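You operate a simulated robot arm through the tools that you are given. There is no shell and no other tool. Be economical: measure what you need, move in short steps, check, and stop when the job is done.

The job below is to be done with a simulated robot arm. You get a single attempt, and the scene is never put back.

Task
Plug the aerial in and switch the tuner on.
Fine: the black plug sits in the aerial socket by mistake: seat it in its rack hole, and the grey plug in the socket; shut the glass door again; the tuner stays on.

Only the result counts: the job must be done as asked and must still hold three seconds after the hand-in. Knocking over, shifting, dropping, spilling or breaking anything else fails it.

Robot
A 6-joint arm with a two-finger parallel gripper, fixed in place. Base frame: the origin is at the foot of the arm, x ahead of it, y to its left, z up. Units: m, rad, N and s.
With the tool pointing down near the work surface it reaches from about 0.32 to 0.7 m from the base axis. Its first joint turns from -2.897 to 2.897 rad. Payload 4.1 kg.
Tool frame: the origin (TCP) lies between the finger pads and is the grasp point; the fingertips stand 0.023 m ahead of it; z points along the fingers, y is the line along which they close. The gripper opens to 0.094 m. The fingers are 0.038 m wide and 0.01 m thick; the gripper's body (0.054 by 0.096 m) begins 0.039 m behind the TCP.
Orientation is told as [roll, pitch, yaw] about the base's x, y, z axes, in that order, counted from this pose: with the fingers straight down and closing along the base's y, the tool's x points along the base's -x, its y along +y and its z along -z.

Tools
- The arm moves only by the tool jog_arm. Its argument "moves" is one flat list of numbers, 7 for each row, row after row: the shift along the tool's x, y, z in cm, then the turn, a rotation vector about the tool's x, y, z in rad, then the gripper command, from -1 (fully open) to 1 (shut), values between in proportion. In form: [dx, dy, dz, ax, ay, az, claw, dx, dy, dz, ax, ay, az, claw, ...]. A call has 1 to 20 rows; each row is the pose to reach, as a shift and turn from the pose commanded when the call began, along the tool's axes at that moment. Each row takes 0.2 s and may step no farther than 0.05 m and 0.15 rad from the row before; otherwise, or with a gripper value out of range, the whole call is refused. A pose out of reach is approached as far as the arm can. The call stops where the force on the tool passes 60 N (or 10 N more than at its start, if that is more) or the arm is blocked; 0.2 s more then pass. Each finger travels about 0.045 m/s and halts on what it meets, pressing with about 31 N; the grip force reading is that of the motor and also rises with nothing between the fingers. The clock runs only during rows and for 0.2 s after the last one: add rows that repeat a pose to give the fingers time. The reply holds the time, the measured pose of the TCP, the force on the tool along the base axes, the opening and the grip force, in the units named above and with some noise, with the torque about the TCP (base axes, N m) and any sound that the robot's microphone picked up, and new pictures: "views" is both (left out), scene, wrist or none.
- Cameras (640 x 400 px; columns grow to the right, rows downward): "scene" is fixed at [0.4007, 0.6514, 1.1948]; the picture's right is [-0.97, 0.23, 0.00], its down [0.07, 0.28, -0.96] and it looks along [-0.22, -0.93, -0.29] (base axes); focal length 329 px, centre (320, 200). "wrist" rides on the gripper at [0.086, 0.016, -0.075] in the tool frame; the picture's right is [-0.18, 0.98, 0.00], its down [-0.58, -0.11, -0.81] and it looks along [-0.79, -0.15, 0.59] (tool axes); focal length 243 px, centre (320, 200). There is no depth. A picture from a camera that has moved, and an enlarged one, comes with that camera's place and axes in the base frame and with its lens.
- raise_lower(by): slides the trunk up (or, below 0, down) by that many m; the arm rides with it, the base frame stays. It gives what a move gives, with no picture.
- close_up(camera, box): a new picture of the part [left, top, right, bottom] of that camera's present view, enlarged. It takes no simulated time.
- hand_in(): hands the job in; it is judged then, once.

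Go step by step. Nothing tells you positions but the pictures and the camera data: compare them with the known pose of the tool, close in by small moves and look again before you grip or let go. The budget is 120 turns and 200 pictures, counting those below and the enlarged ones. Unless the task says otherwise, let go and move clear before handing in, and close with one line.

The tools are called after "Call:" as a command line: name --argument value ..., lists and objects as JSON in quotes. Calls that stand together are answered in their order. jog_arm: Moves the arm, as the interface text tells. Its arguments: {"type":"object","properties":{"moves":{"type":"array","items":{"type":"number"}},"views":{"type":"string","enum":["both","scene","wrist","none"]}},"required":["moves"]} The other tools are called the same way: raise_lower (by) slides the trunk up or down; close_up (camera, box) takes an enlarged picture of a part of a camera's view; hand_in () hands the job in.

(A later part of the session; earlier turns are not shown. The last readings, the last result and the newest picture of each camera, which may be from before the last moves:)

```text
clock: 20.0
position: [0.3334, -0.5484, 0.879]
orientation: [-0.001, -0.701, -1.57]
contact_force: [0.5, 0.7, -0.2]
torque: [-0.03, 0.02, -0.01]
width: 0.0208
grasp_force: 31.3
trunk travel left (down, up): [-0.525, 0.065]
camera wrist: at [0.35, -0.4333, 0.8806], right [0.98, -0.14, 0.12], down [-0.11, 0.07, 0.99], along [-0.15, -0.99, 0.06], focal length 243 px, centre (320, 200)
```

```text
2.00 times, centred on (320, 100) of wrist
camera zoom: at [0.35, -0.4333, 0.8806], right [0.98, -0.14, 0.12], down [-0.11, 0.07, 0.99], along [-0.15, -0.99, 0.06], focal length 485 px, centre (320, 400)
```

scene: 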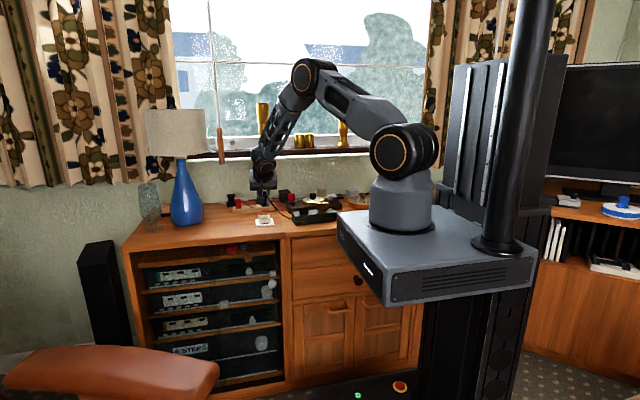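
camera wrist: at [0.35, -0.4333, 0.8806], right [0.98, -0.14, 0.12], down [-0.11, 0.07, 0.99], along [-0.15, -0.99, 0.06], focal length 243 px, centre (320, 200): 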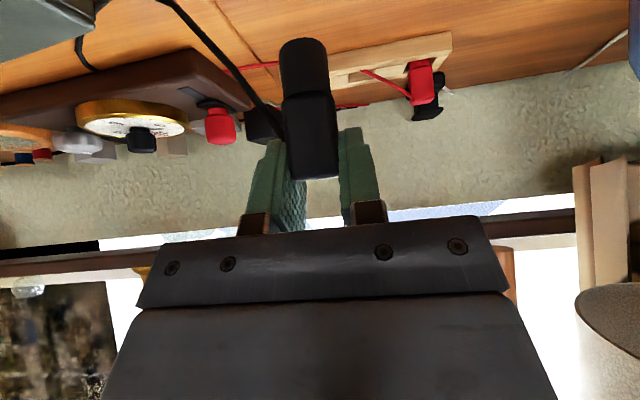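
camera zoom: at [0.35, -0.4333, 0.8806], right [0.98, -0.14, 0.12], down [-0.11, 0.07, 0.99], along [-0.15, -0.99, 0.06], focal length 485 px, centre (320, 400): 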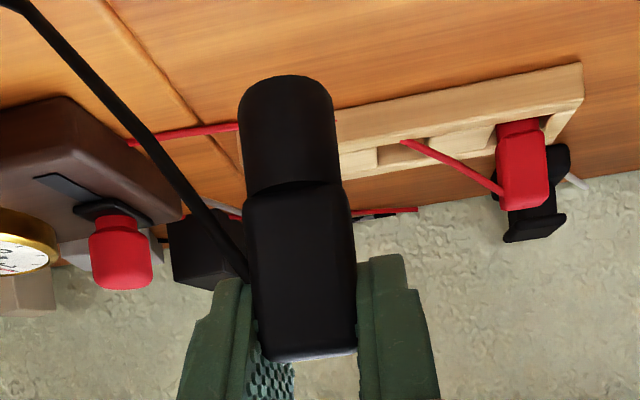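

The black plug is out (cylindrical stem, total length about 6 cm). I'll move up and toward the rack so the camera sees the middle hole steeply and I can fix its centre.

Call:
jog_arm --moves '[-4.3, 0, 0.3, 0, 0, 0, 1, -8.6, 0, 0.7, 0, 0, 0, 1]' --views "wrist"

Call:
close_up --camera "wrist" --box '[260, 0, 420, 100]'

Call:
close_up --camera "scene" --box '[228, 190, 292, 230]'

```text
clock: 20.6
position: [0.334, -0.6206, 0.9278]
orientation: [-0.001, -0.698, -1.573]
contact_force: [-0.4, 0.1, -0.3]
torque: [-0.03, -0.01, 0.0]
width: 0.0205
grasp_force: 31.5
trunk travel left (down, up): [-0.525, 0.065]
camera wrist: at [0.3493, -0.5053, 0.9291], right [0.98, -0.14, 0.12], down [-0.11, 0.07, 0.99], along [-0.15, -0.99, 0.06], focal length 243 px, centre (320, 200)
```

wrist: 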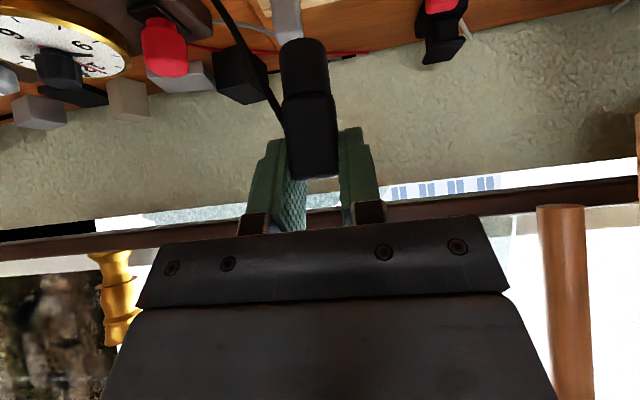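

```text
4.00 times, centred on (340, 50) of wrist
camera zoom: at [0.3493, -0.5053, 0.9291], right [0.98, -0.14, 0.12], down [-0.11, 0.07, 0.99], along [-0.15, -0.99, 0.06], focal length 970 px, centre (240, 800)
```

zoom: 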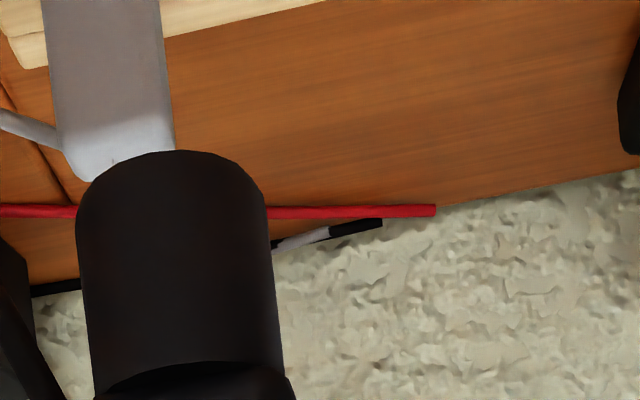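

```text
10.00 times, centred on (260, 210) of scene
camera zoom: at [0.4007, 0.6514, 1.1948], right [-0.97, 0.23, 0.0], down [0.07, 0.28, -0.96], along [-0.22, -0.93, -0.29], focal length 3291 px, centre (920, 100)
```

zoom: 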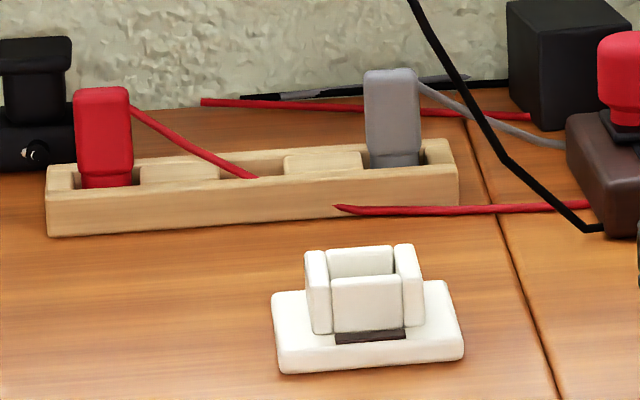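

The rack slipped off the top of the picture. I'll back off 6 cm.

Call:
jog_arm --moves '[2.3, 0, -1.9, 0, 0, 0, 1, 4.6, 0, -3.9, 0, 0, 0, 1]' --views "none"

Call:
close_up --camera "wrist" --box '[290, 0, 450, 100]'

```text
clock: 21.2
position: [0.3353, -0.5598, 0.9276]
orientation: [-0.001, -0.7, -1.571]
contact_force: [-0.2, 1.3, -1.3]
torque: [0.0, 0.04, 0.01]
width: 0.0205
grasp_force: 31.3
trunk travel left (down, up): [-0.525, 0.065]
```

```text
4.00 times, centred on (370, 50) of wrist
camera zoom: at [0.3504, -0.4447, 0.9298], right [0.98, -0.14, 0.12], down [-0.11, 0.07, 0.99], along [-0.15, -0.99, 0.06], focal length 970 px, centre (120, 800)
```

zoom: 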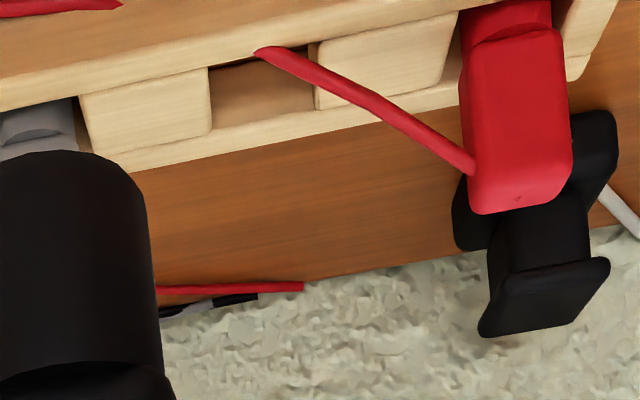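

Now the middle hole is clear; I get its centre at about (0.370, -0.72). I'll carry the plug over it and stop with the stem just above the rack to compare directly.

Call:
jog_arm --moves '[-3, 0.9, 2.5, 0, 0, 0, 1, -6, 1.7, 5, 0, 0, 0, 1, -9, 2.6, 7.5, 0, 0, 0, 1, -11.86, 3.4, 9.98, 0, 0, 0, 1, -9.3, 3.4, 13, 0, 0, 0, 1, -7.0, 3.4, 15.8, 0, 0, 0, 1]'

Call:
close_up --camera "wrist" --box '[240, 0, 400, 100]'

Call:
close_up --camera "scene" --box '[220, 170, 300, 220]'

```text
clock: 22.6
position: [0.3535, -0.6881, 0.856]
orientation: [-0.001, -0.701, -1.572]
contact_force: [0.5, 0.3, -0.5]
torque: [0.01, -0.01, -0.01]
width: 0.0207
grasp_force: 31.3
out of reach, approached as far as the arm can: row 4, 5, 6
trunk travel left (down, up): [-0.525, 0.065]
camera wrist: at [0.37, -0.5732, 0.8587], right [0.98, -0.14, 0.12], down [-0.11, 0.08, 0.99], along [-0.15, -0.99, 0.06], focal length 243 px, centre (320, 200)
```

scene: 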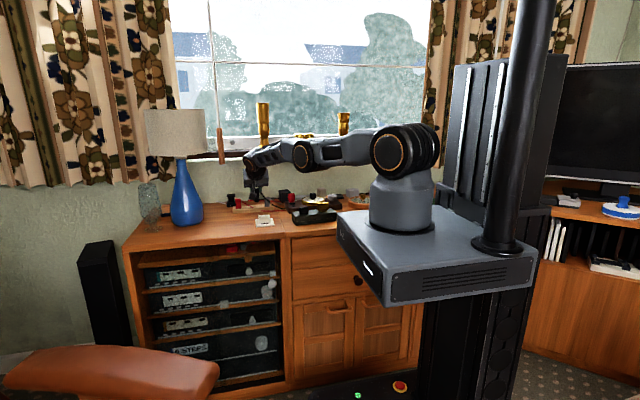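
wrist: 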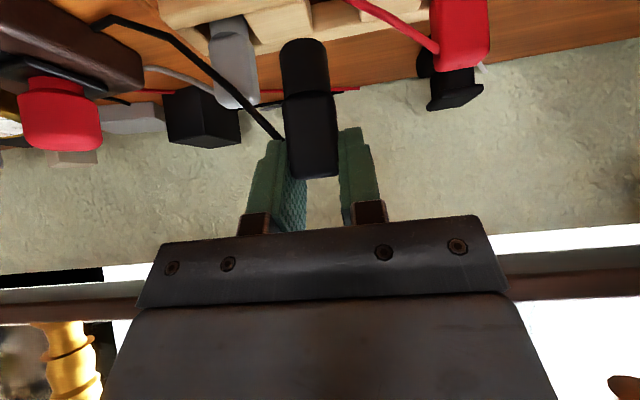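

```text
4.00 times, centred on (320, 50) of wrist
camera zoom: at [0.37, -0.5732, 0.8587], right [0.98, -0.14, 0.12], down [-0.11, 0.08, 0.99], along [-0.15, -0.99, 0.06], focal length 970 px, centre (320, 800)
```

zoom: 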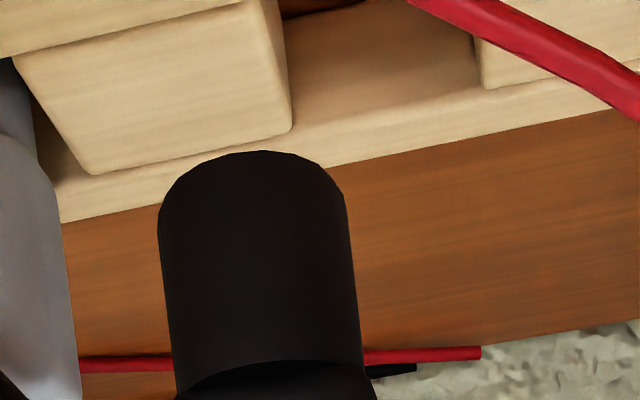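

```text
8.00 times, centred on (260, 195) of scene
camera zoom: at [0.4007, 0.6514, 1.1948], right [-0.97, 0.23, 0.0], down [0.07, 0.28, -0.96], along [-0.22, -0.93, -0.29], focal length 2632 px, centre (800, 240)
```

zoom: 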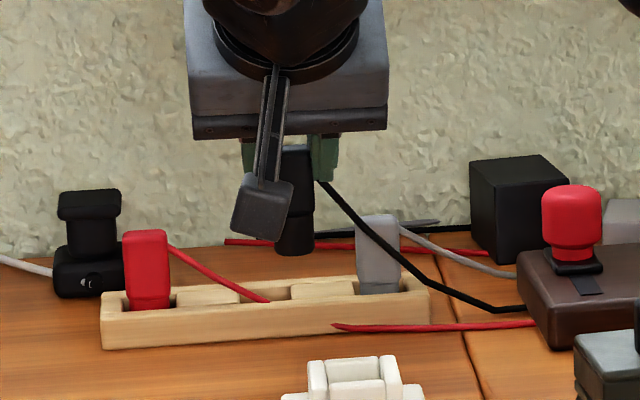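

The tilt of 0.7 rad is still 4 cm short of reach, and a steeper tilt with the camera on the upper side would look straight down, which is better. I'll put the black plug back above its socket to re-seat and re-grip it.

Call:
jog_arm --moves '[-1.3, 0, -2, 0, 0, 0, 1, 1.5, -0.5, -5, 0, 0, 0, 1, 4.5, -1, -8, 0, 0, 0, 1, 7, -1.5, -10, 0, 0, 0, 1, 8.9, -2.0, -11.3, 0, 0, 0, 1, 8.9, -2.0, -11.3, 0, 0, 0, 1]' --views "wrist"

Call:
close_up --camera "wrist" --box '[200, 0, 440, 150]'

```text
clock: 24.0
position: [0.3332, -0.5452, 0.8855]
orientation: [0.001, -0.699, -1.571]
contact_force: [1.1, 0.2, -1.0]
torque: [-0.02, -0.04, 0.01]
width: 0.0205
grasp_force: 31.2
trunk travel left (down, up): [-0.525, 0.065]
camera wrist: at [0.3495, -0.4311, 0.8875], right [0.98, -0.14, 0.12], down [-0.11, 0.07, 0.99], along [-0.15, -0.99, 0.06], focal length 243 px, centre (320, 200)
```

wrist: 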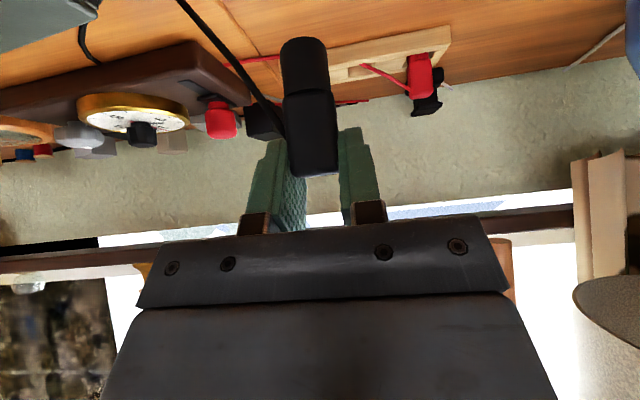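

```text
2.67 times, centred on (320, 75) of wrist
camera zoom: at [0.3495, -0.4311, 0.8875], right [0.98, -0.14, 0.12], down [-0.11, 0.07, 0.99], along [-0.15, -0.99, 0.06], focal length 647 px, centre (320, 533)
```

zoom: 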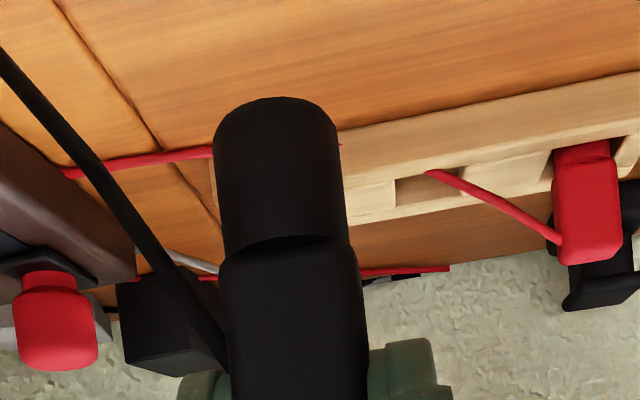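

I'll lower the plug straight back into the socket, watching the force.

Call:
jog_arm --moves '[1.3, 0, 1.6, 0, 0, 0, 1, 1.9, 0, 2.4, 0, 0, 0, 1, 2.5, 0, 3.1, 0, 0, 0, 1, 3.1, 0, 3.8, 0, 0, 0, 1, 3.7, 0, 4.5, 0, 0, 0, 1, 4.2, 0, 5.15, 0, 0, 0, 1]'

Call:
close_up --camera "wrist" --box '[200, 0, 440, 150]'

Call:
close_up --camera "scene" --box '[228, 190, 292, 230]'

```text
clock: 25.4
position: [0.334, -0.5467, 0.8196]
orientation: [0.0, -0.701, -1.571]
contact_force: [0.0, 1.8, 3.2]
torque: [0.12, -0.06, -0.03]
width: 0.0205
grasp_force: 31.0
trunk travel left (down, up): [-0.525, 0.065]
camera wrist: at [0.3499, -0.4321, 0.8219], right [0.98, -0.14, 0.12], down [-0.11, 0.08, 0.99], along [-0.15, -0.99, 0.06], focal length 243 px, centre (320, 200)
```

scene: 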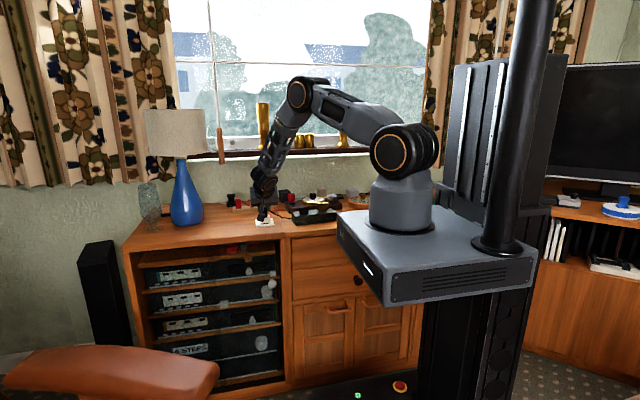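
wrist: 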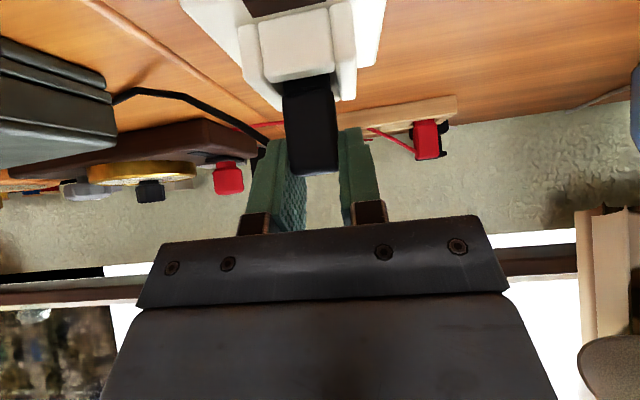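

```text
2.67 times, centred on (320, 75) of wrist
camera zoom: at [0.3499, -0.4321, 0.8219], right [0.98, -0.14, 0.12], down [-0.11, 0.08, 0.99], along [-0.15, -0.99, 0.06], focal length 647 px, centre (320, 533)
```

zoom: 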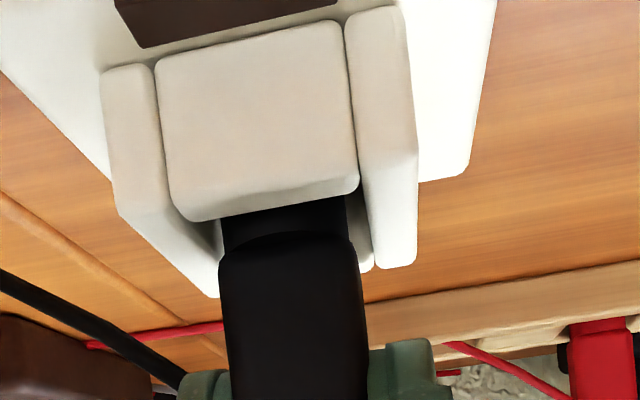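

```text
10.00 times, centred on (260, 210) of scene
camera zoom: at [0.4007, 0.6514, 1.1948], right [-0.97, 0.23, 0.0], down [0.07, 0.28, -0.96], along [-0.22, -0.93, -0.29], focal length 3291 px, centre (920, 100)
```

zoom: 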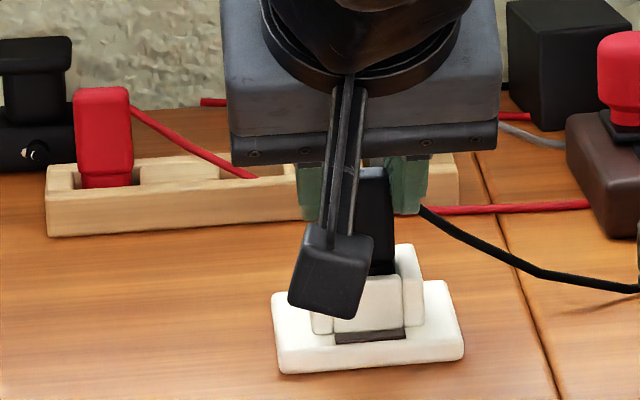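

The black plug is back in the socket. I'll release it, back off along the fingers, and level the hand.

Call:
jog_arm --moves '[0, 0, 0, 0, 0, 0, -0.3, 0, 0, 0, 0, 0, 0, -0.3, 0, 0, 0, 0, 0, 0, -0.3, 0, 0, -4, 0, 0, 0, -0.3, 0, 0, -8, 0, 0, 0, -0.3, 0, 0, -12, 0, 0.14, 0, -0.3, -1, 0, -14, 0, 0.28, 0, -0.3, -1, 0, -15, 0, 0.42, 0, -0.3, -1, 0, -15, 0, 0.56, 0, -0.3, -1, 0, -15, 0, 0.7, 0, -0.3]'

Call:
close_up --camera "scene" --box '[228, 190, 292, 230]'

```text
clock: 27.6
position: [0.3343, -0.4584, 0.9416]
orientation: [-0.002, 0.003, -1.57]
contact_force: [-0.5, -0.4, 0.6]
torque: [0.03, -0.02, -0.02]
width: 0.0611
grasp_force: 0.1
trunk travel left (down, up): [-0.525, 0.065]
camera wrist: at [0.3494, -0.3711, 1.0164], right [0.98, -0.18, 0.0], down [-0.11, -0.58, 0.8], along [-0.15, -0.79, -0.59], focal length 243 px, centre (320, 200)
```

scene: 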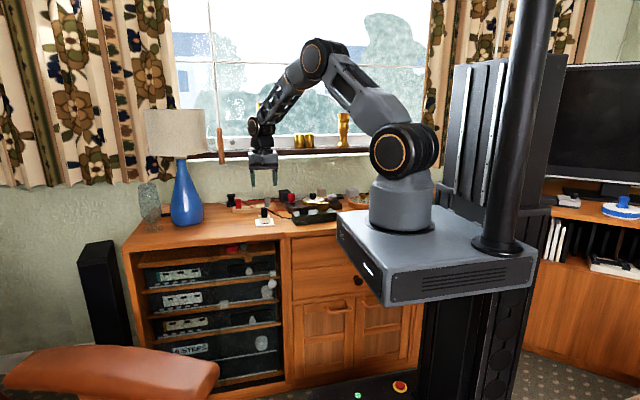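
wrist: 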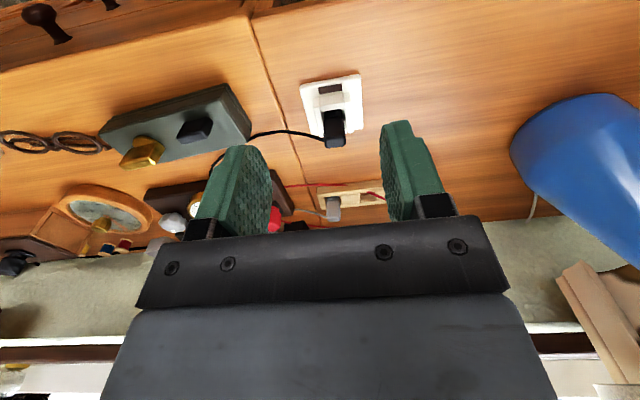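

```text
10.00 times, centred on (260, 210) of scene
camera zoom: at [0.4007, 0.6514, 1.1948], right [-0.97, 0.23, 0.0], down [0.07, 0.28, -0.96], along [-0.22, -0.93, -0.29], focal length 3291 px, centre (920, 100)
```

zoom: 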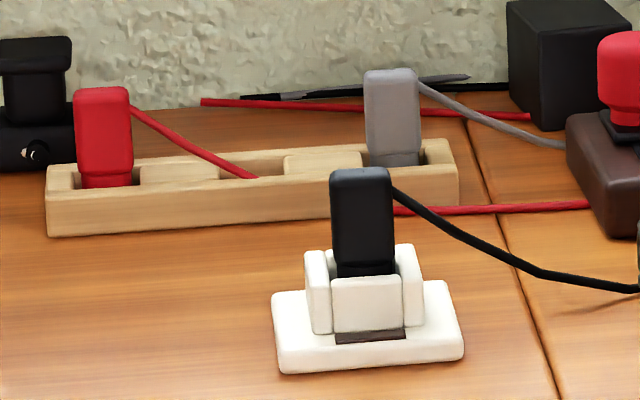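

The socket is back as it was. Now I'll lift 16 cm and turn the hand by half a turn, so the camera ends up on the wall side.

Call:
jog_arm --moves '[0, 0, -2, 0, 0, -0.15, -0.3, 0, 0, -4, 0, 0, -0.3, -0.3, 0, 0, -6, 0, 0, -0.45, -0.3, 0, 0, -8, 0, 0, -0.6, -0.3, 0, 0, -10, 0, 0, -0.75, -0.3, 0, 0, -12, 0, 0, -0.9, -0.3, 0, 0, -14, 0, 0, -1.05, -0.3, 0, 0, -16, 0, 0, -1.2, -0.3, 0, 0, -16, 0, 0, -1.35, -0.3, 0, 0, -16, 0, 0, -1.5, -0.3, 0, 0, -16, 0, 0, -1.65, -0.3, 0, 0, -16, 0, 0, -1.8, -0.3, 0, 0, -16, 0, 0, -1.95, -0.3, 0, 0, -16, 0, 0, -2.1, -0.3, 0, 0, -16, 0, 0, -2.25, -0.3, 0, 0, -16, 0, 0, -2.4, -0.3, 0, 0, -16, 0, 0, -2.55, -0.3, 0, 0, -16, 0, 0, -2.7, -0.3, 0, 0, -16, 0, 0, -2.85, -0.3, 0, 0, -16, 0, 0, -3.0, -0.3]'

```text
clock: 31.8
position: [0.3343, -0.4591, 1.1]
orientation: [0.0, 0.002, 1.431]
contact_force: [0.6, -0.2, 0.3]
torque: [0.01, 0.01, -0.01]
width: 0.0614
grasp_force: 0.0
trunk travel left (down, up): [-0.525, 0.065]
camera wrist: at [0.3062, -0.5416, 1.176], right [-0.95, 0.32, 0.0], down [0.19, 0.56, 0.81], along [0.26, 0.76, -0.59], focal length 243 px, centre (320, 200)
```

scene: 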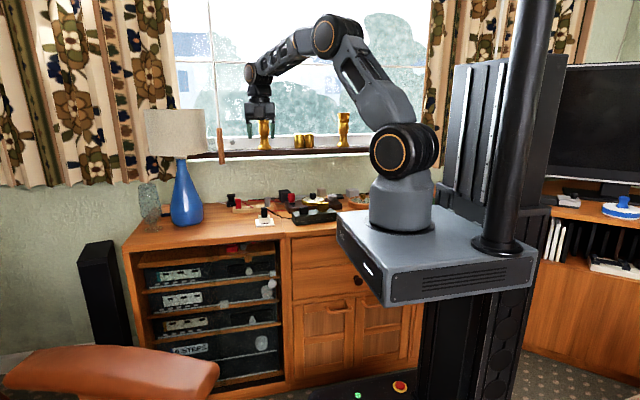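
wrist: 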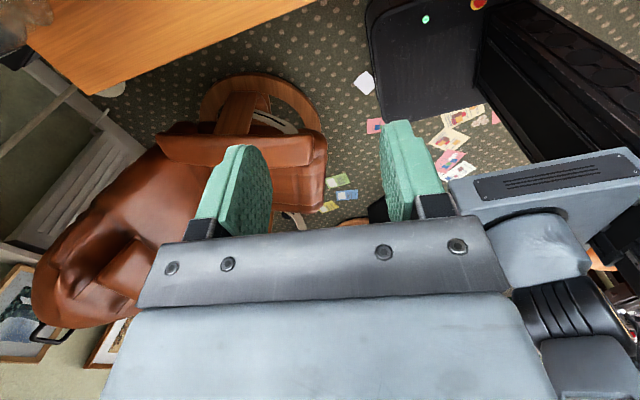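

The half turn worked. I'll finish the turn, lower the trunk 16 cm, then tilt 1.0 rad toward the wall above the socket.

Call:
jog_arm --moves '[0, 0, 0, 0, 0, -0.14, -0.3]' --views "none"

Call:
raise_lower --by -0.16

Call:
jog_arm --moves '[1.2, 0, 0, 0, 0.143, 0, -0.3, 2.5, 0, 0, 0, 0.286, 0, -0.3, 3.8, 0, 1, 0, 0.429, 0, -0.3, 5, 0, 2, 0, 0.571, 0, -0.3, 6.3, 0, 3, 0, 0.714, 0, -0.3, 7.5, 0, 4, 0, 0.857, 0, -0.3, 8.7, 0, 5, 0, 1.0, 0, -0.3]'

```text
clock: 32.2
position: [0.3335, -0.4572, 1.1006]
orientation: [0.001, 0.001, 1.571]
contact_force: [0.3, -0.6, 0.1]
torque: [0.01, 0.0, -0.02]
width: 0.0612
grasp_force: 0.0
trunk travel left (down, up): [-0.525, 0.065]
```

```text
clock: 34.0
position: [0.3336, -0.4588, 0.9413]
orientation: [0.0, 0.001, 1.568]
contact_force: [0.5, -0.3, 0.3]
torque: [-0.02, -0.05, 0.01]
width: 0.061
grasp_force: 0.0
trunk travel left (down, up): [-0.365, 0.225]
```

```text
clock: 35.6
position: [0.3363, -0.5448, 0.8915]
orientation: [0.001, 1.001, 1.572]
contact_force: [0.9, -0.2, 0.4]
torque: [0.05, 0.01, 0.02]
width: 0.0612
grasp_force: 0.1
trunk travel left (down, up): [-0.365, 0.225]
camera wrist: at [0.3192, -0.5284, 1.0055], right [-0.98, 0.1, -0.15], down [0.11, 0.99, -0.05], along [0.15, -0.07, -0.99], focal length 243 px, centre (320, 200)
```

scene: 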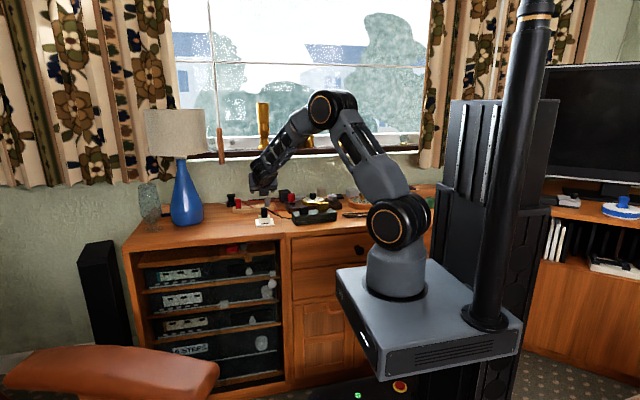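
wrist: 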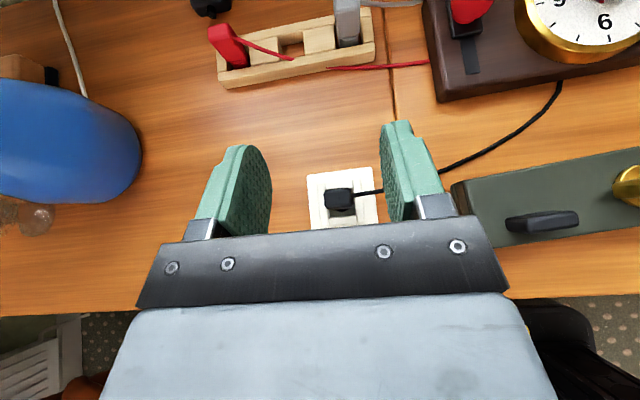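

Now the camera looks straight down. I'll enlarge the rack and the socket to measure both.

Call:
close_up --camera "wrist" --box '[200, 0, 392, 120]'

Call:
close_up --camera "wrist" --box '[256, 140, 416, 240]'

```text
3.33 times, centred on (296, 60) of wrist
camera zoom: at [0.3192, -0.5284, 1.0055], right [-0.98, 0.1, -0.15], down [0.11, 0.99, -0.05], along [0.15, -0.07, -0.99], focal length 809 px, centre (400, 667)
```

zoom: 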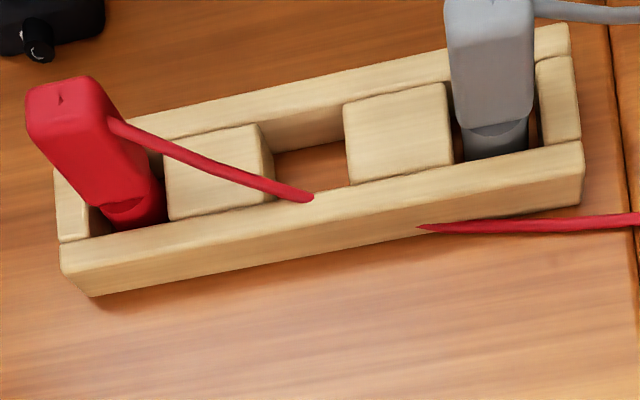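

```text
4.00 times, centred on (336, 190) of wrist
camera zoom: at [0.3192, -0.5284, 1.0055], right [-0.98, 0.1, -0.15], down [0.11, 0.99, -0.05], along [0.15, -0.07, -0.99], focal length 970 px, centre (256, 240)
```

zoom: 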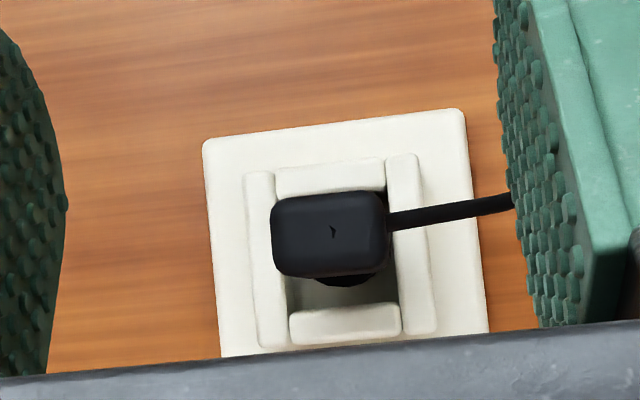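

The hole measures about (0.3695, -0.712) and the plug's top about (0.333, -0.542). I'll descend to grip the black plug in the steeper pose.

Call:
jog_arm --moves '[-2.2, 0.28, 1.2, 0, 0, 0, -0.3, -4.4, 0.28, 2.3, 0, 0, 0, -0.3, -6.6, 0.28, 3.45, 0, 0, 0, -0.3, -6.6, 0.28, 3.45, 0, 0, 0, -0.3]'

Call:
close_up --camera "wrist" --box '[240, 100, 400, 200]'

Call:
close_up --camera "scene" --box '[228, 185, 292, 225]'

```text
clock: 36.6
position: [0.332, -0.5407, 0.8184]
orientation: [0.0, 1.002, 1.568]
contact_force: [-0.1, 0.1, -0.5]
torque: [-0.03, -0.04, -0.01]
width: 0.0612
grasp_force: 0.1
trunk travel left (down, up): [-0.365, 0.225]
camera wrist: at [0.3159, -0.5239, 0.9313], right [-0.98, 0.1, -0.15], down [0.11, 0.99, -0.05], along [0.15, -0.07, -0.99], focal length 243 px, centre (320, 200)
```

scene: 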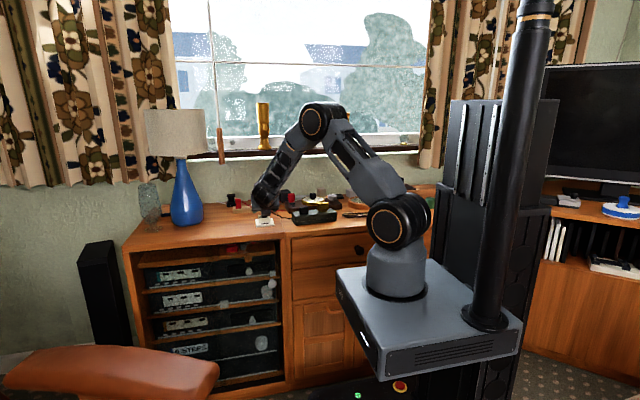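
wrist: 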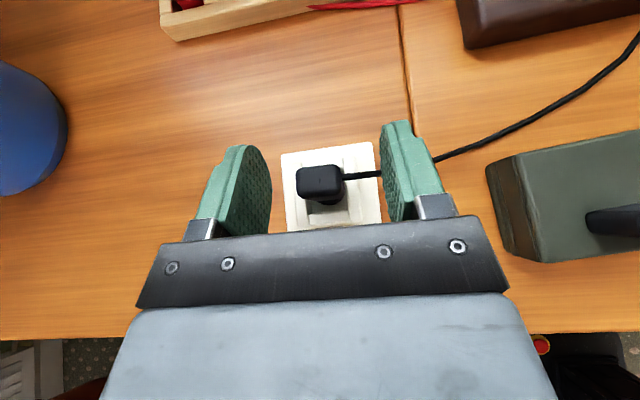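

```text
4.00 times, centred on (320, 150) of wrist
camera zoom: at [0.3159, -0.5239, 0.9313], right [-0.98, 0.1, -0.15], down [0.11, 0.99, -0.05], along [0.15, -0.07, -0.99], focal length 970 px, centre (320, 400)
```

zoom: 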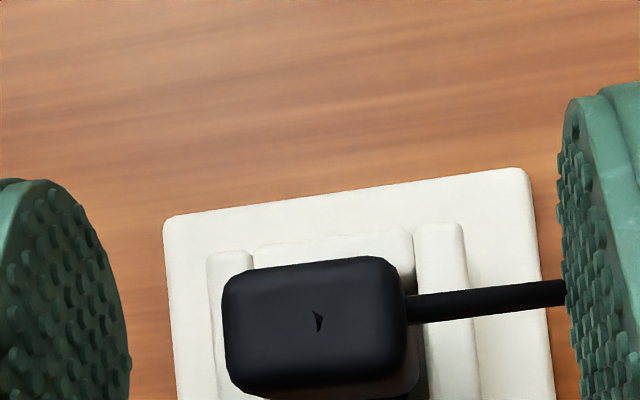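

```text
10.00 times, centred on (260, 205) of scene
camera zoom: at [0.4007, 0.6514, 1.1948], right [-0.97, 0.23, 0.0], down [0.07, 0.28, -0.96], along [-0.22, -0.93, -0.29], focal length 3291 px, centre (920, 150)
```

zoom: 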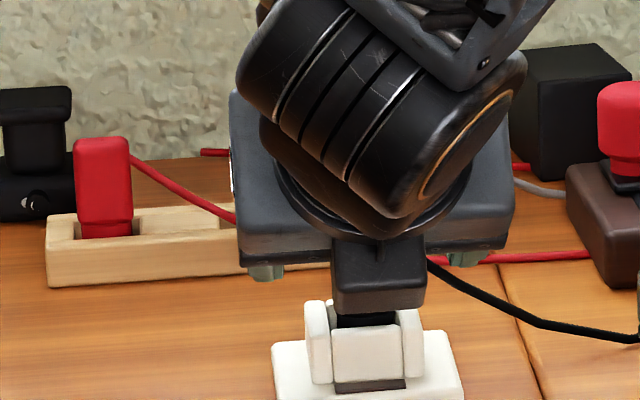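

The plug lies centred between the pads. I'll close and lift slowly.

Call:
jog_arm --moves '[0, 0, 0, 0, 0, 0, 1, 0, 0, 0, 0, 0, 0, 1, 0, 0, 0, 0, 0, 0, 1, 0, 0, 0, 0, 0, 0, 1, 0.42, 0, -0.27, 0, 0, 0, 1, 0.84, 0, -0.54, 0, 0, 0, 1, 1.68, 0, -1.08, 0, 0, 0, 1, 2.52, 0, -1.62, 0, 0, 0, 1, 3.36, 0, -2.16, 0, 0, 0, 1, 5.05, 0, -3.24, 0, 0, 0, 1, 6.7, 0, -4.3, 0, 0, 0, 1]'

Call:
close_up --camera "scene" --box '[228, 175, 292, 215]'

Call:
close_up --camera "wrist" --box '[220, 60, 412, 180]'

```text
clock: 39.0
position: [0.3315, -0.54, 0.896]
orientation: [0.0, 1.001, 1.57]
contact_force: [0.1, -0.4, -0.5]
torque: [-0.01, -0.01, 0.02]
width: 0.0203
grasp_force: 31.1
trunk travel left (down, up): [-0.365, 0.225]
camera wrist: at [0.3143, -0.5225, 1.0101], right [-0.98, 0.1, -0.15], down [0.11, 0.99, -0.05], along [0.15, -0.07, -0.99], focal length 243 px, centre (320, 200)
```

scene: 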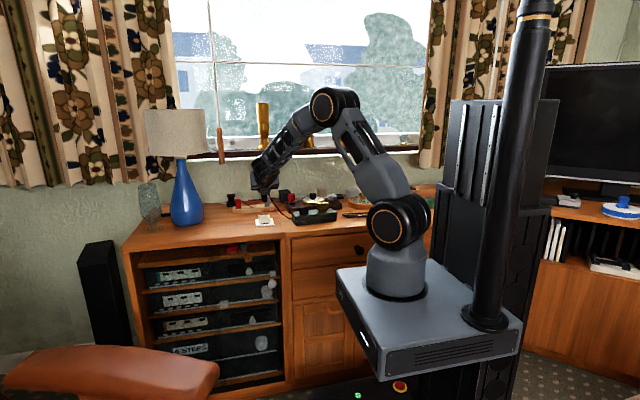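
wrist: 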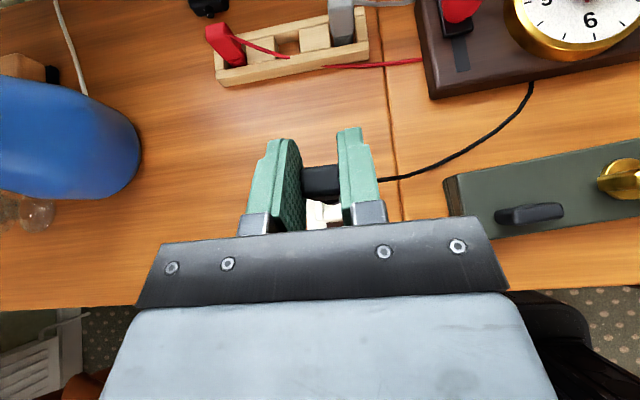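

```text
10.00 times, centred on (260, 195) of scene
camera zoom: at [0.4007, 0.6514, 1.1948], right [-0.97, 0.23, 0.0], down [0.07, 0.28, -0.96], along [-0.22, -0.93, -0.29], focal length 3291 px, centre (920, 250)
```

zoom: 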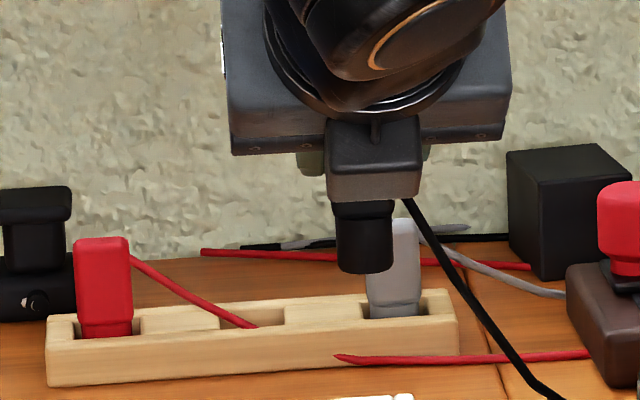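

```text
3.33 times, centred on (316, 120) of wrist
camera zoom: at [0.3143, -0.5225, 1.0101], right [-0.98, 0.1, -0.15], down [0.11, 0.99, -0.05], along [0.15, -0.07, -0.99], focal length 809 px, centre (333, 467)
```

zoom: 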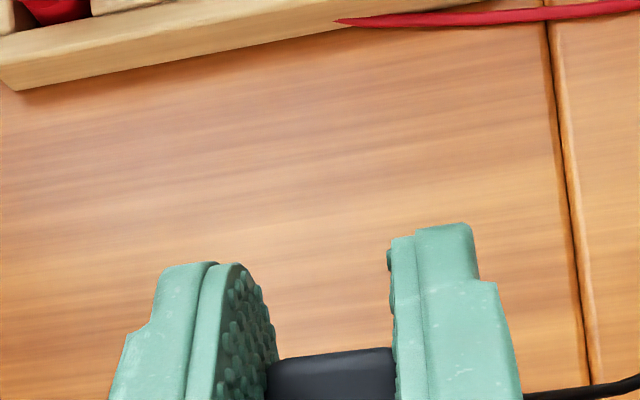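

The plug is firmly held and upright. I'll carry it over the middle hole at the present height.

Call:
jog_arm --moves '[1.8, -0.8, 2.8, 0, 0, 0, 1, 3.6, -1.6, 5.6, 0, 0, 0, 1, 5.5, -2.4, 8.5, 0, 0, 0, 1, 7.3, -3.2, 11.3, 0, 0, 0, 1, 9.1, -3.9, 14.1, 0, 0, 0, 1, 9.1, -3.9, 14.1, 0, 0, 0, 1]'

Call:
close_up --camera "wrist" --box '[220, 100, 412, 220]'

Call:
close_up --camera "scene" --box '[220, 175, 284, 215]'

```text
clock: 40.4
position: [0.3722, -0.7075, 0.8924]
orientation: [0.004, 0.999, 1.573]
contact_force: [0.1, 0.1, 0.1]
torque: [0.01, 0.0, 0.02]
width: 0.0205
grasp_force: 31.2
trunk travel left (down, up): [-0.365, 0.225]
camera wrist: at [0.3565, -0.6915, 1.0068], right [-0.98, 0.1, -0.15], down [0.11, 0.99, -0.05], along [0.15, -0.07, -0.99], focal length 243 px, centre (320, 200)
```

scene: 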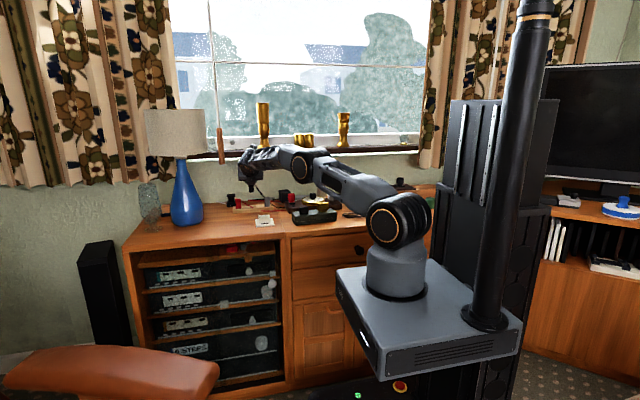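
wrist: 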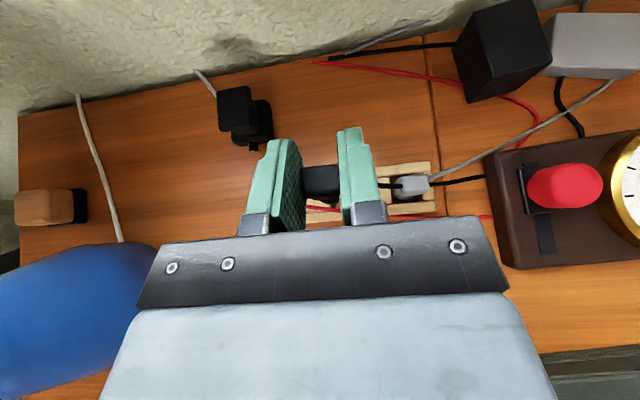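

```text
3.33 times, centred on (316, 160) of wrist
camera zoom: at [0.3565, -0.6915, 1.0068], right [-0.98, 0.1, -0.15], down [0.11, 0.99, -0.05], along [0.15, -0.07, -0.99], focal length 809 px, centre (333, 333)
```

zoom: 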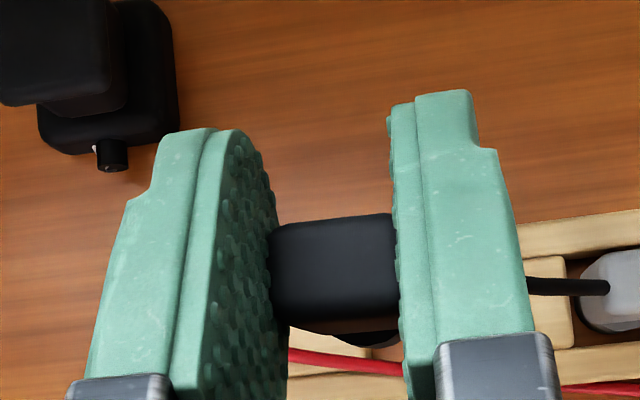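

```text
10.00 times, centred on (252, 195) of scene
camera zoom: at [0.4007, 0.6514, 1.1948], right [-0.97, 0.23, 0.0], down [0.07, 0.28, -0.96], along [-0.22, -0.93, -0.29], focal length 3291 px, centre (1000, 250)
```

zoom: 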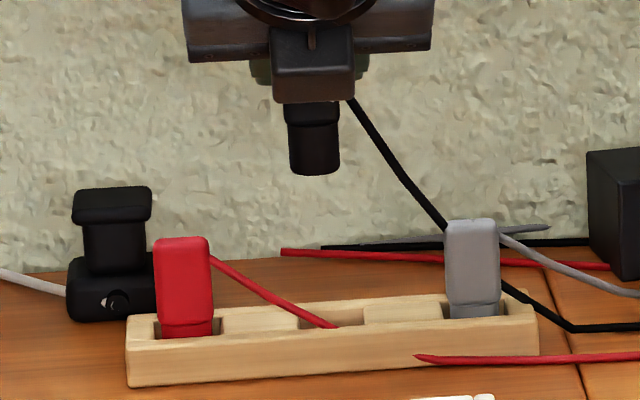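

The measured hole centre is (0.369, -0.711) and the plug is at about (0.372, -0.711). I'll shift x by 3 mm and lower until the stem is just above the rack.

Call:
jog_arm --moves '[-1.6, 0.32, 1.0, 0, 0, 0, 1, -3.2, 0.32, 2.0, 0, 0, 0, 1, -4.7, 0.32, 3.05, 0, 0, 0, 1, -4.7, 0.32, 3.05, 0, 0, 0, 1]' --views "wrist"

Call:
close_up --camera "wrist" --box '[220, 100, 412, 220]'

Call:
close_up --camera "scene" --box '[228, 185, 276, 215]'

```text
clock: 41.4
position: [0.369, -0.7089, 0.8383]
orientation: [-0.001, 1.002, 1.57]
contact_force: [0.0, -0.3, -0.8]
torque: [0.01, -0.01, -0.02]
width: 0.0203
grasp_force: 31.0
trunk travel left (down, up): [-0.365, 0.225]
camera wrist: at [0.3519, -0.691, 0.953], right [-0.98, 0.1, -0.15], down [0.11, 0.99, -0.05], along [0.15, -0.07, -0.99], focal length 243 px, centre (320, 200)
```

wrist: 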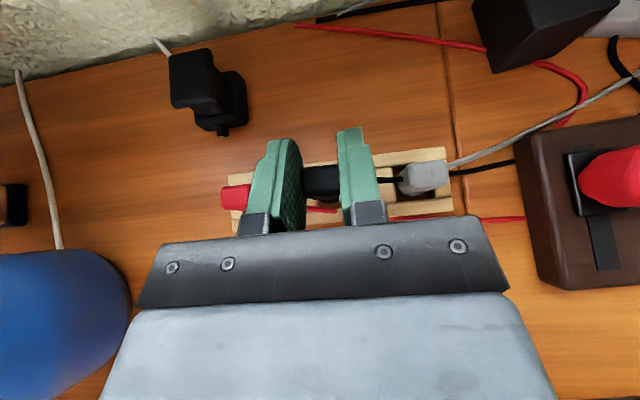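

```text
3.33 times, centred on (316, 160) of wrist
camera zoom: at [0.3519, -0.691, 0.953], right [-0.98, 0.1, -0.15], down [0.11, 0.99, -0.05], along [0.15, -0.07, -0.99], focal length 809 px, centre (333, 333)
```

zoom: 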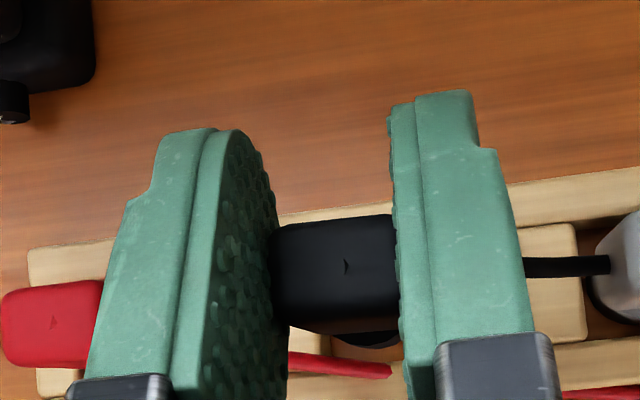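

```text
13.33 times, centred on (252, 200) of scene
camera zoom: at [0.4007, 0.6514, 1.1948], right [-0.97, 0.23, 0.0], down [0.07, 0.28, -0.96], along [-0.22, -0.93, -0.29], focal length 4387 px, centre (1227, 200)
```

zoom: 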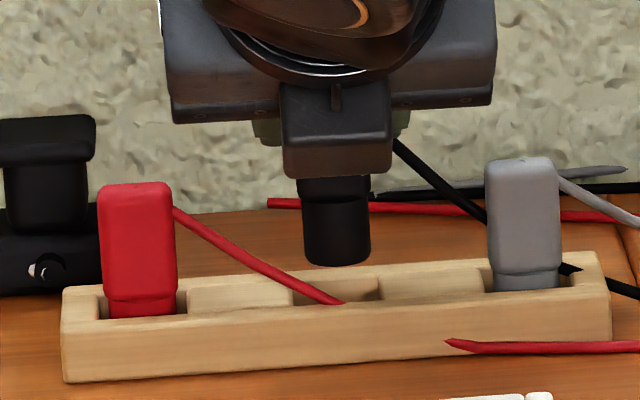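

In both views the stem is centred over the hole. I'll lower it in slowly.

Call:
jog_arm --moves '[-0.5, 0, 0.32, 0, 0, 0, 1, -1.0, 0, 0.65, 0, 0, 0, 1, -1.5, 0, 0.97, 0, 0, 0, 1, -2.0, 0, 1.3, 0, 0, 0, 1, -2.5, 0, 1.6, 0, 0, 0, 1, -2.9, 0, 1.87, 0, 0, 0, 1]' --views "none"

Call:
close_up --camera "scene" --box '[228, 185, 276, 215]'

Call:
close_up --camera "wrist" --box '[220, 100, 412, 220]'

```text
clock: 42.8
position: [0.3668, -0.7069, 0.8118]
orientation: [-0.004, 1.007, 1.566]
contact_force: [1.3, 2.0, 13.2]
torque: [0.06, 0.19, -0.11]
width: 0.0202
grasp_force: 31.1
trunk travel left (down, up): [-0.365, 0.225]
```

```text
13.33 times, centred on (252, 200) of scene
camera zoom: at [0.4007, 0.6514, 1.1948], right [-0.97, 0.23, 0.0], down [0.07, 0.28, -0.96], along [-0.22, -0.93, -0.29], focal length 4387 px, centre (1227, 200)
```

zoom: 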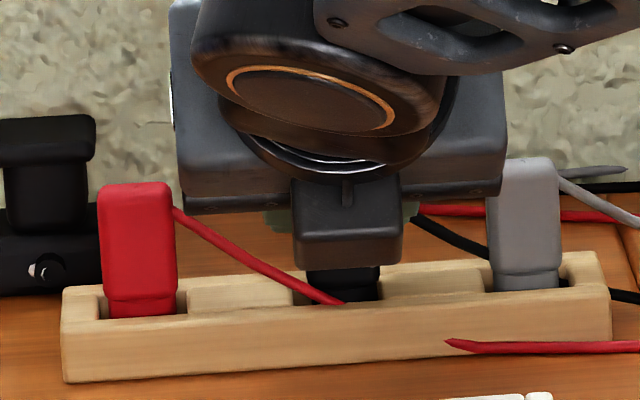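

```text
3.33 times, centred on (316, 160) of wrist
camera zoom: at [0.3503, -0.6897, 0.9244], right [-0.98, 0.1, -0.16], down [0.11, 0.99, -0.06], along [0.15, -0.08, -0.99], focal length 809 px, centre (333, 333)
```

zoom: 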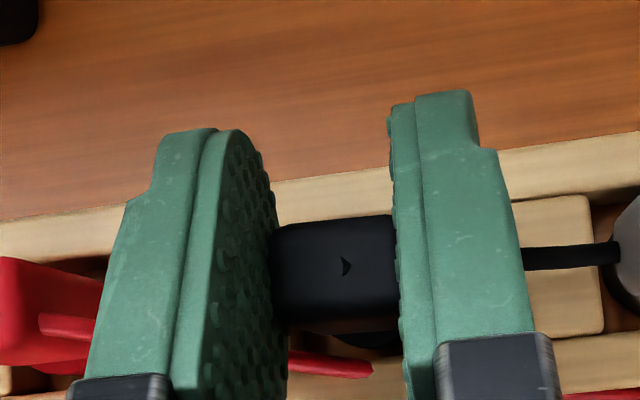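

The stem is in the hole but met 13 N about 9 mm early, with the torque pointing to contact on its -x side. I'll lift a little, shift +x 2 mm and try again.

Call:
jog_arm --moves '[0.84, 0, -0.54, 0, 0, 0, 1, 0.84, -0.2, -0.54, 0, 0, 0, 1, 0.42, -0.2, -0.27, 0, 0, 0, 1, 0, -0.2, 0, 0, 0, 0, 1, -0.2, -0.2, 0.13, 0, 0, 0, 1]' --views "none"

Call:
close_up --camera "wrist" --box '[170, 100, 490, 300]'

```text
clock: 44.0
position: [0.3679, -0.7079, 0.8104]
orientation: [-0.005, 1.007, 1.564]
contact_force: [-6.7, -2.5, 23.5]
torque: [-0.17, 0.4, -0.01]
width: 0.0203
grasp_force: 31.1
trunk travel left (down, up): [-0.365, 0.225]
```

```text
2.00 times, centred on (330, 200) of wrist
camera zoom: at [0.3513, -0.6901, 0.9241], right [-0.98, 0.1, -0.16], down [0.11, 0.99, -0.06], along [0.15, -0.08, -0.99], focal length 485 px, centre (300, 200)
```

zoom: 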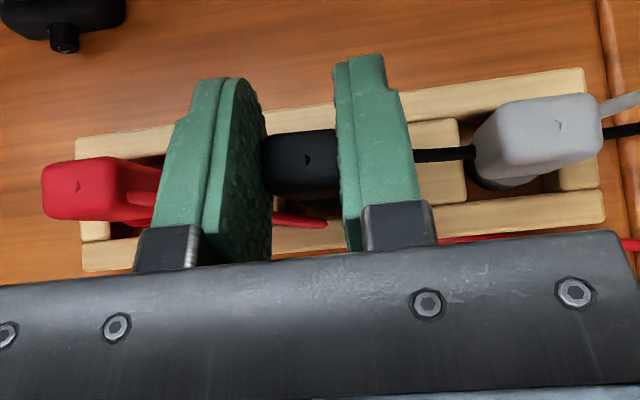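

The force is vertical through the stem's axis, so it is probably standing on the rack's floor; the red plug's height fits this too. I'll ease the load, open only to about 4.5 cm, back out and compare heights.

Call:
jog_arm --moves '[0.4, 0.1, -0.3, 0, 0, 0, 1, 0.4, 0.1, -0.3, 0, 0, 0, 0.04, 0.4, 0.1, -0.3, 0, 0, 0, 0.04, 0.4, 0.1, -0.3, 0, 0, 0, 0.04, 0.4, 0.1, -3, 0, 0, 0, 0.04, 1.5, 0.1, -7, 0, 0, 0, 0.04, 3.5, 0.1, -11, 0, 0, 0, 0.04, 5.5, 0.1, -15, 0, 0, 0, 0.04]'

Call:
close_up --camera "scene" --box '[228, 185, 276, 215]'

Call:
close_up --camera "wrist" --box '[200, 0, 392, 120]'

```text
clock: 45.8
position: [0.3691, -0.6105, 0.933]
orientation: [0.0, 0.999, 1.57]
contact_force: [-0.8, 0.5, -0.9]
torque: [0.0, 0.02, -0.01]
width: 0.045
grasp_force: 0.2
trunk travel left (down, up): [-0.365, 0.225]
camera wrist: at [0.3522, -0.5936, 1.0476], right [-0.98, 0.1, -0.15], down [0.11, 0.99, -0.05], along [0.15, -0.07, -0.99], focal length 243 px, centre (320, 200)
```

scene: 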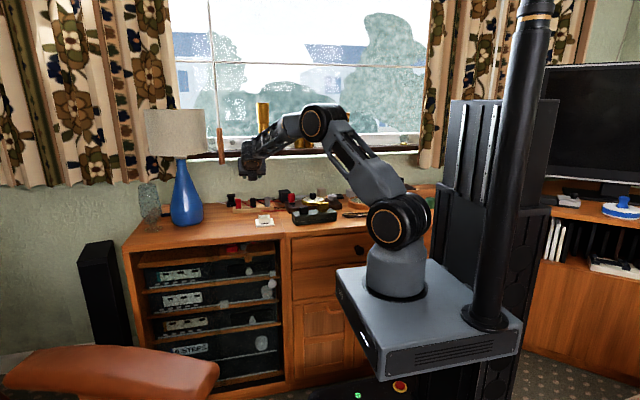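
wrist: 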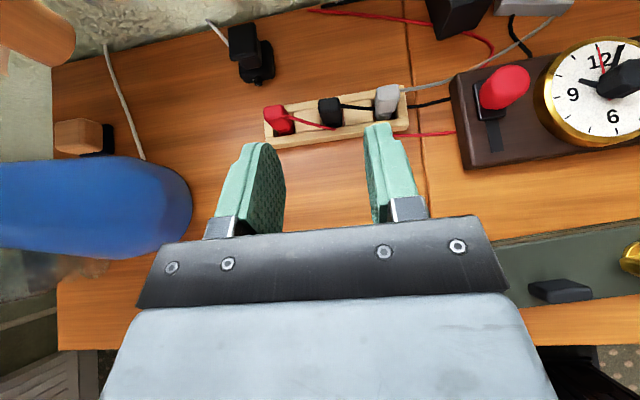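

```text
13.33 times, centred on (252, 200) of scene
camera zoom: at [0.4007, 0.6514, 1.1948], right [-0.97, 0.23, 0.0], down [0.07, 0.28, -0.96], along [-0.22, -0.93, -0.29], focal length 4387 px, centre (1227, 200)
```

zoom: 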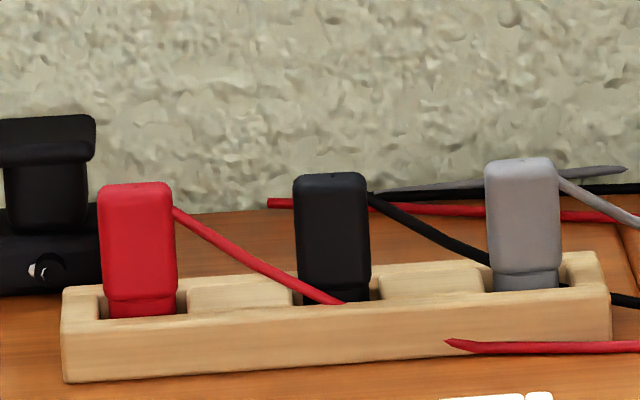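

```text
3.33 times, centred on (296, 60) of wrist
camera zoom: at [0.3522, -0.5936, 1.0476], right [-0.98, 0.1, -0.15], down [0.11, 0.99, -0.05], along [0.15, -0.07, -0.99], focal length 809 px, centre (400, 667)
```

zoom: 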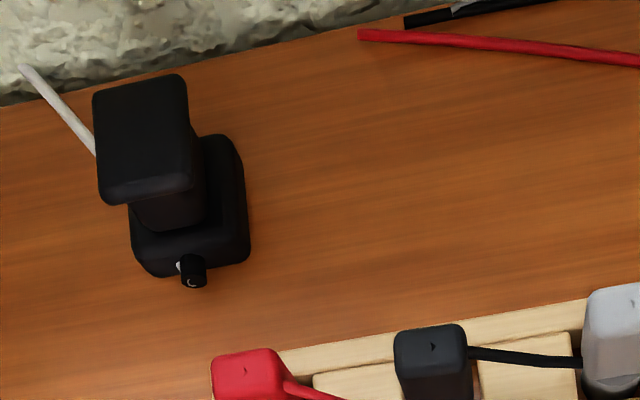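

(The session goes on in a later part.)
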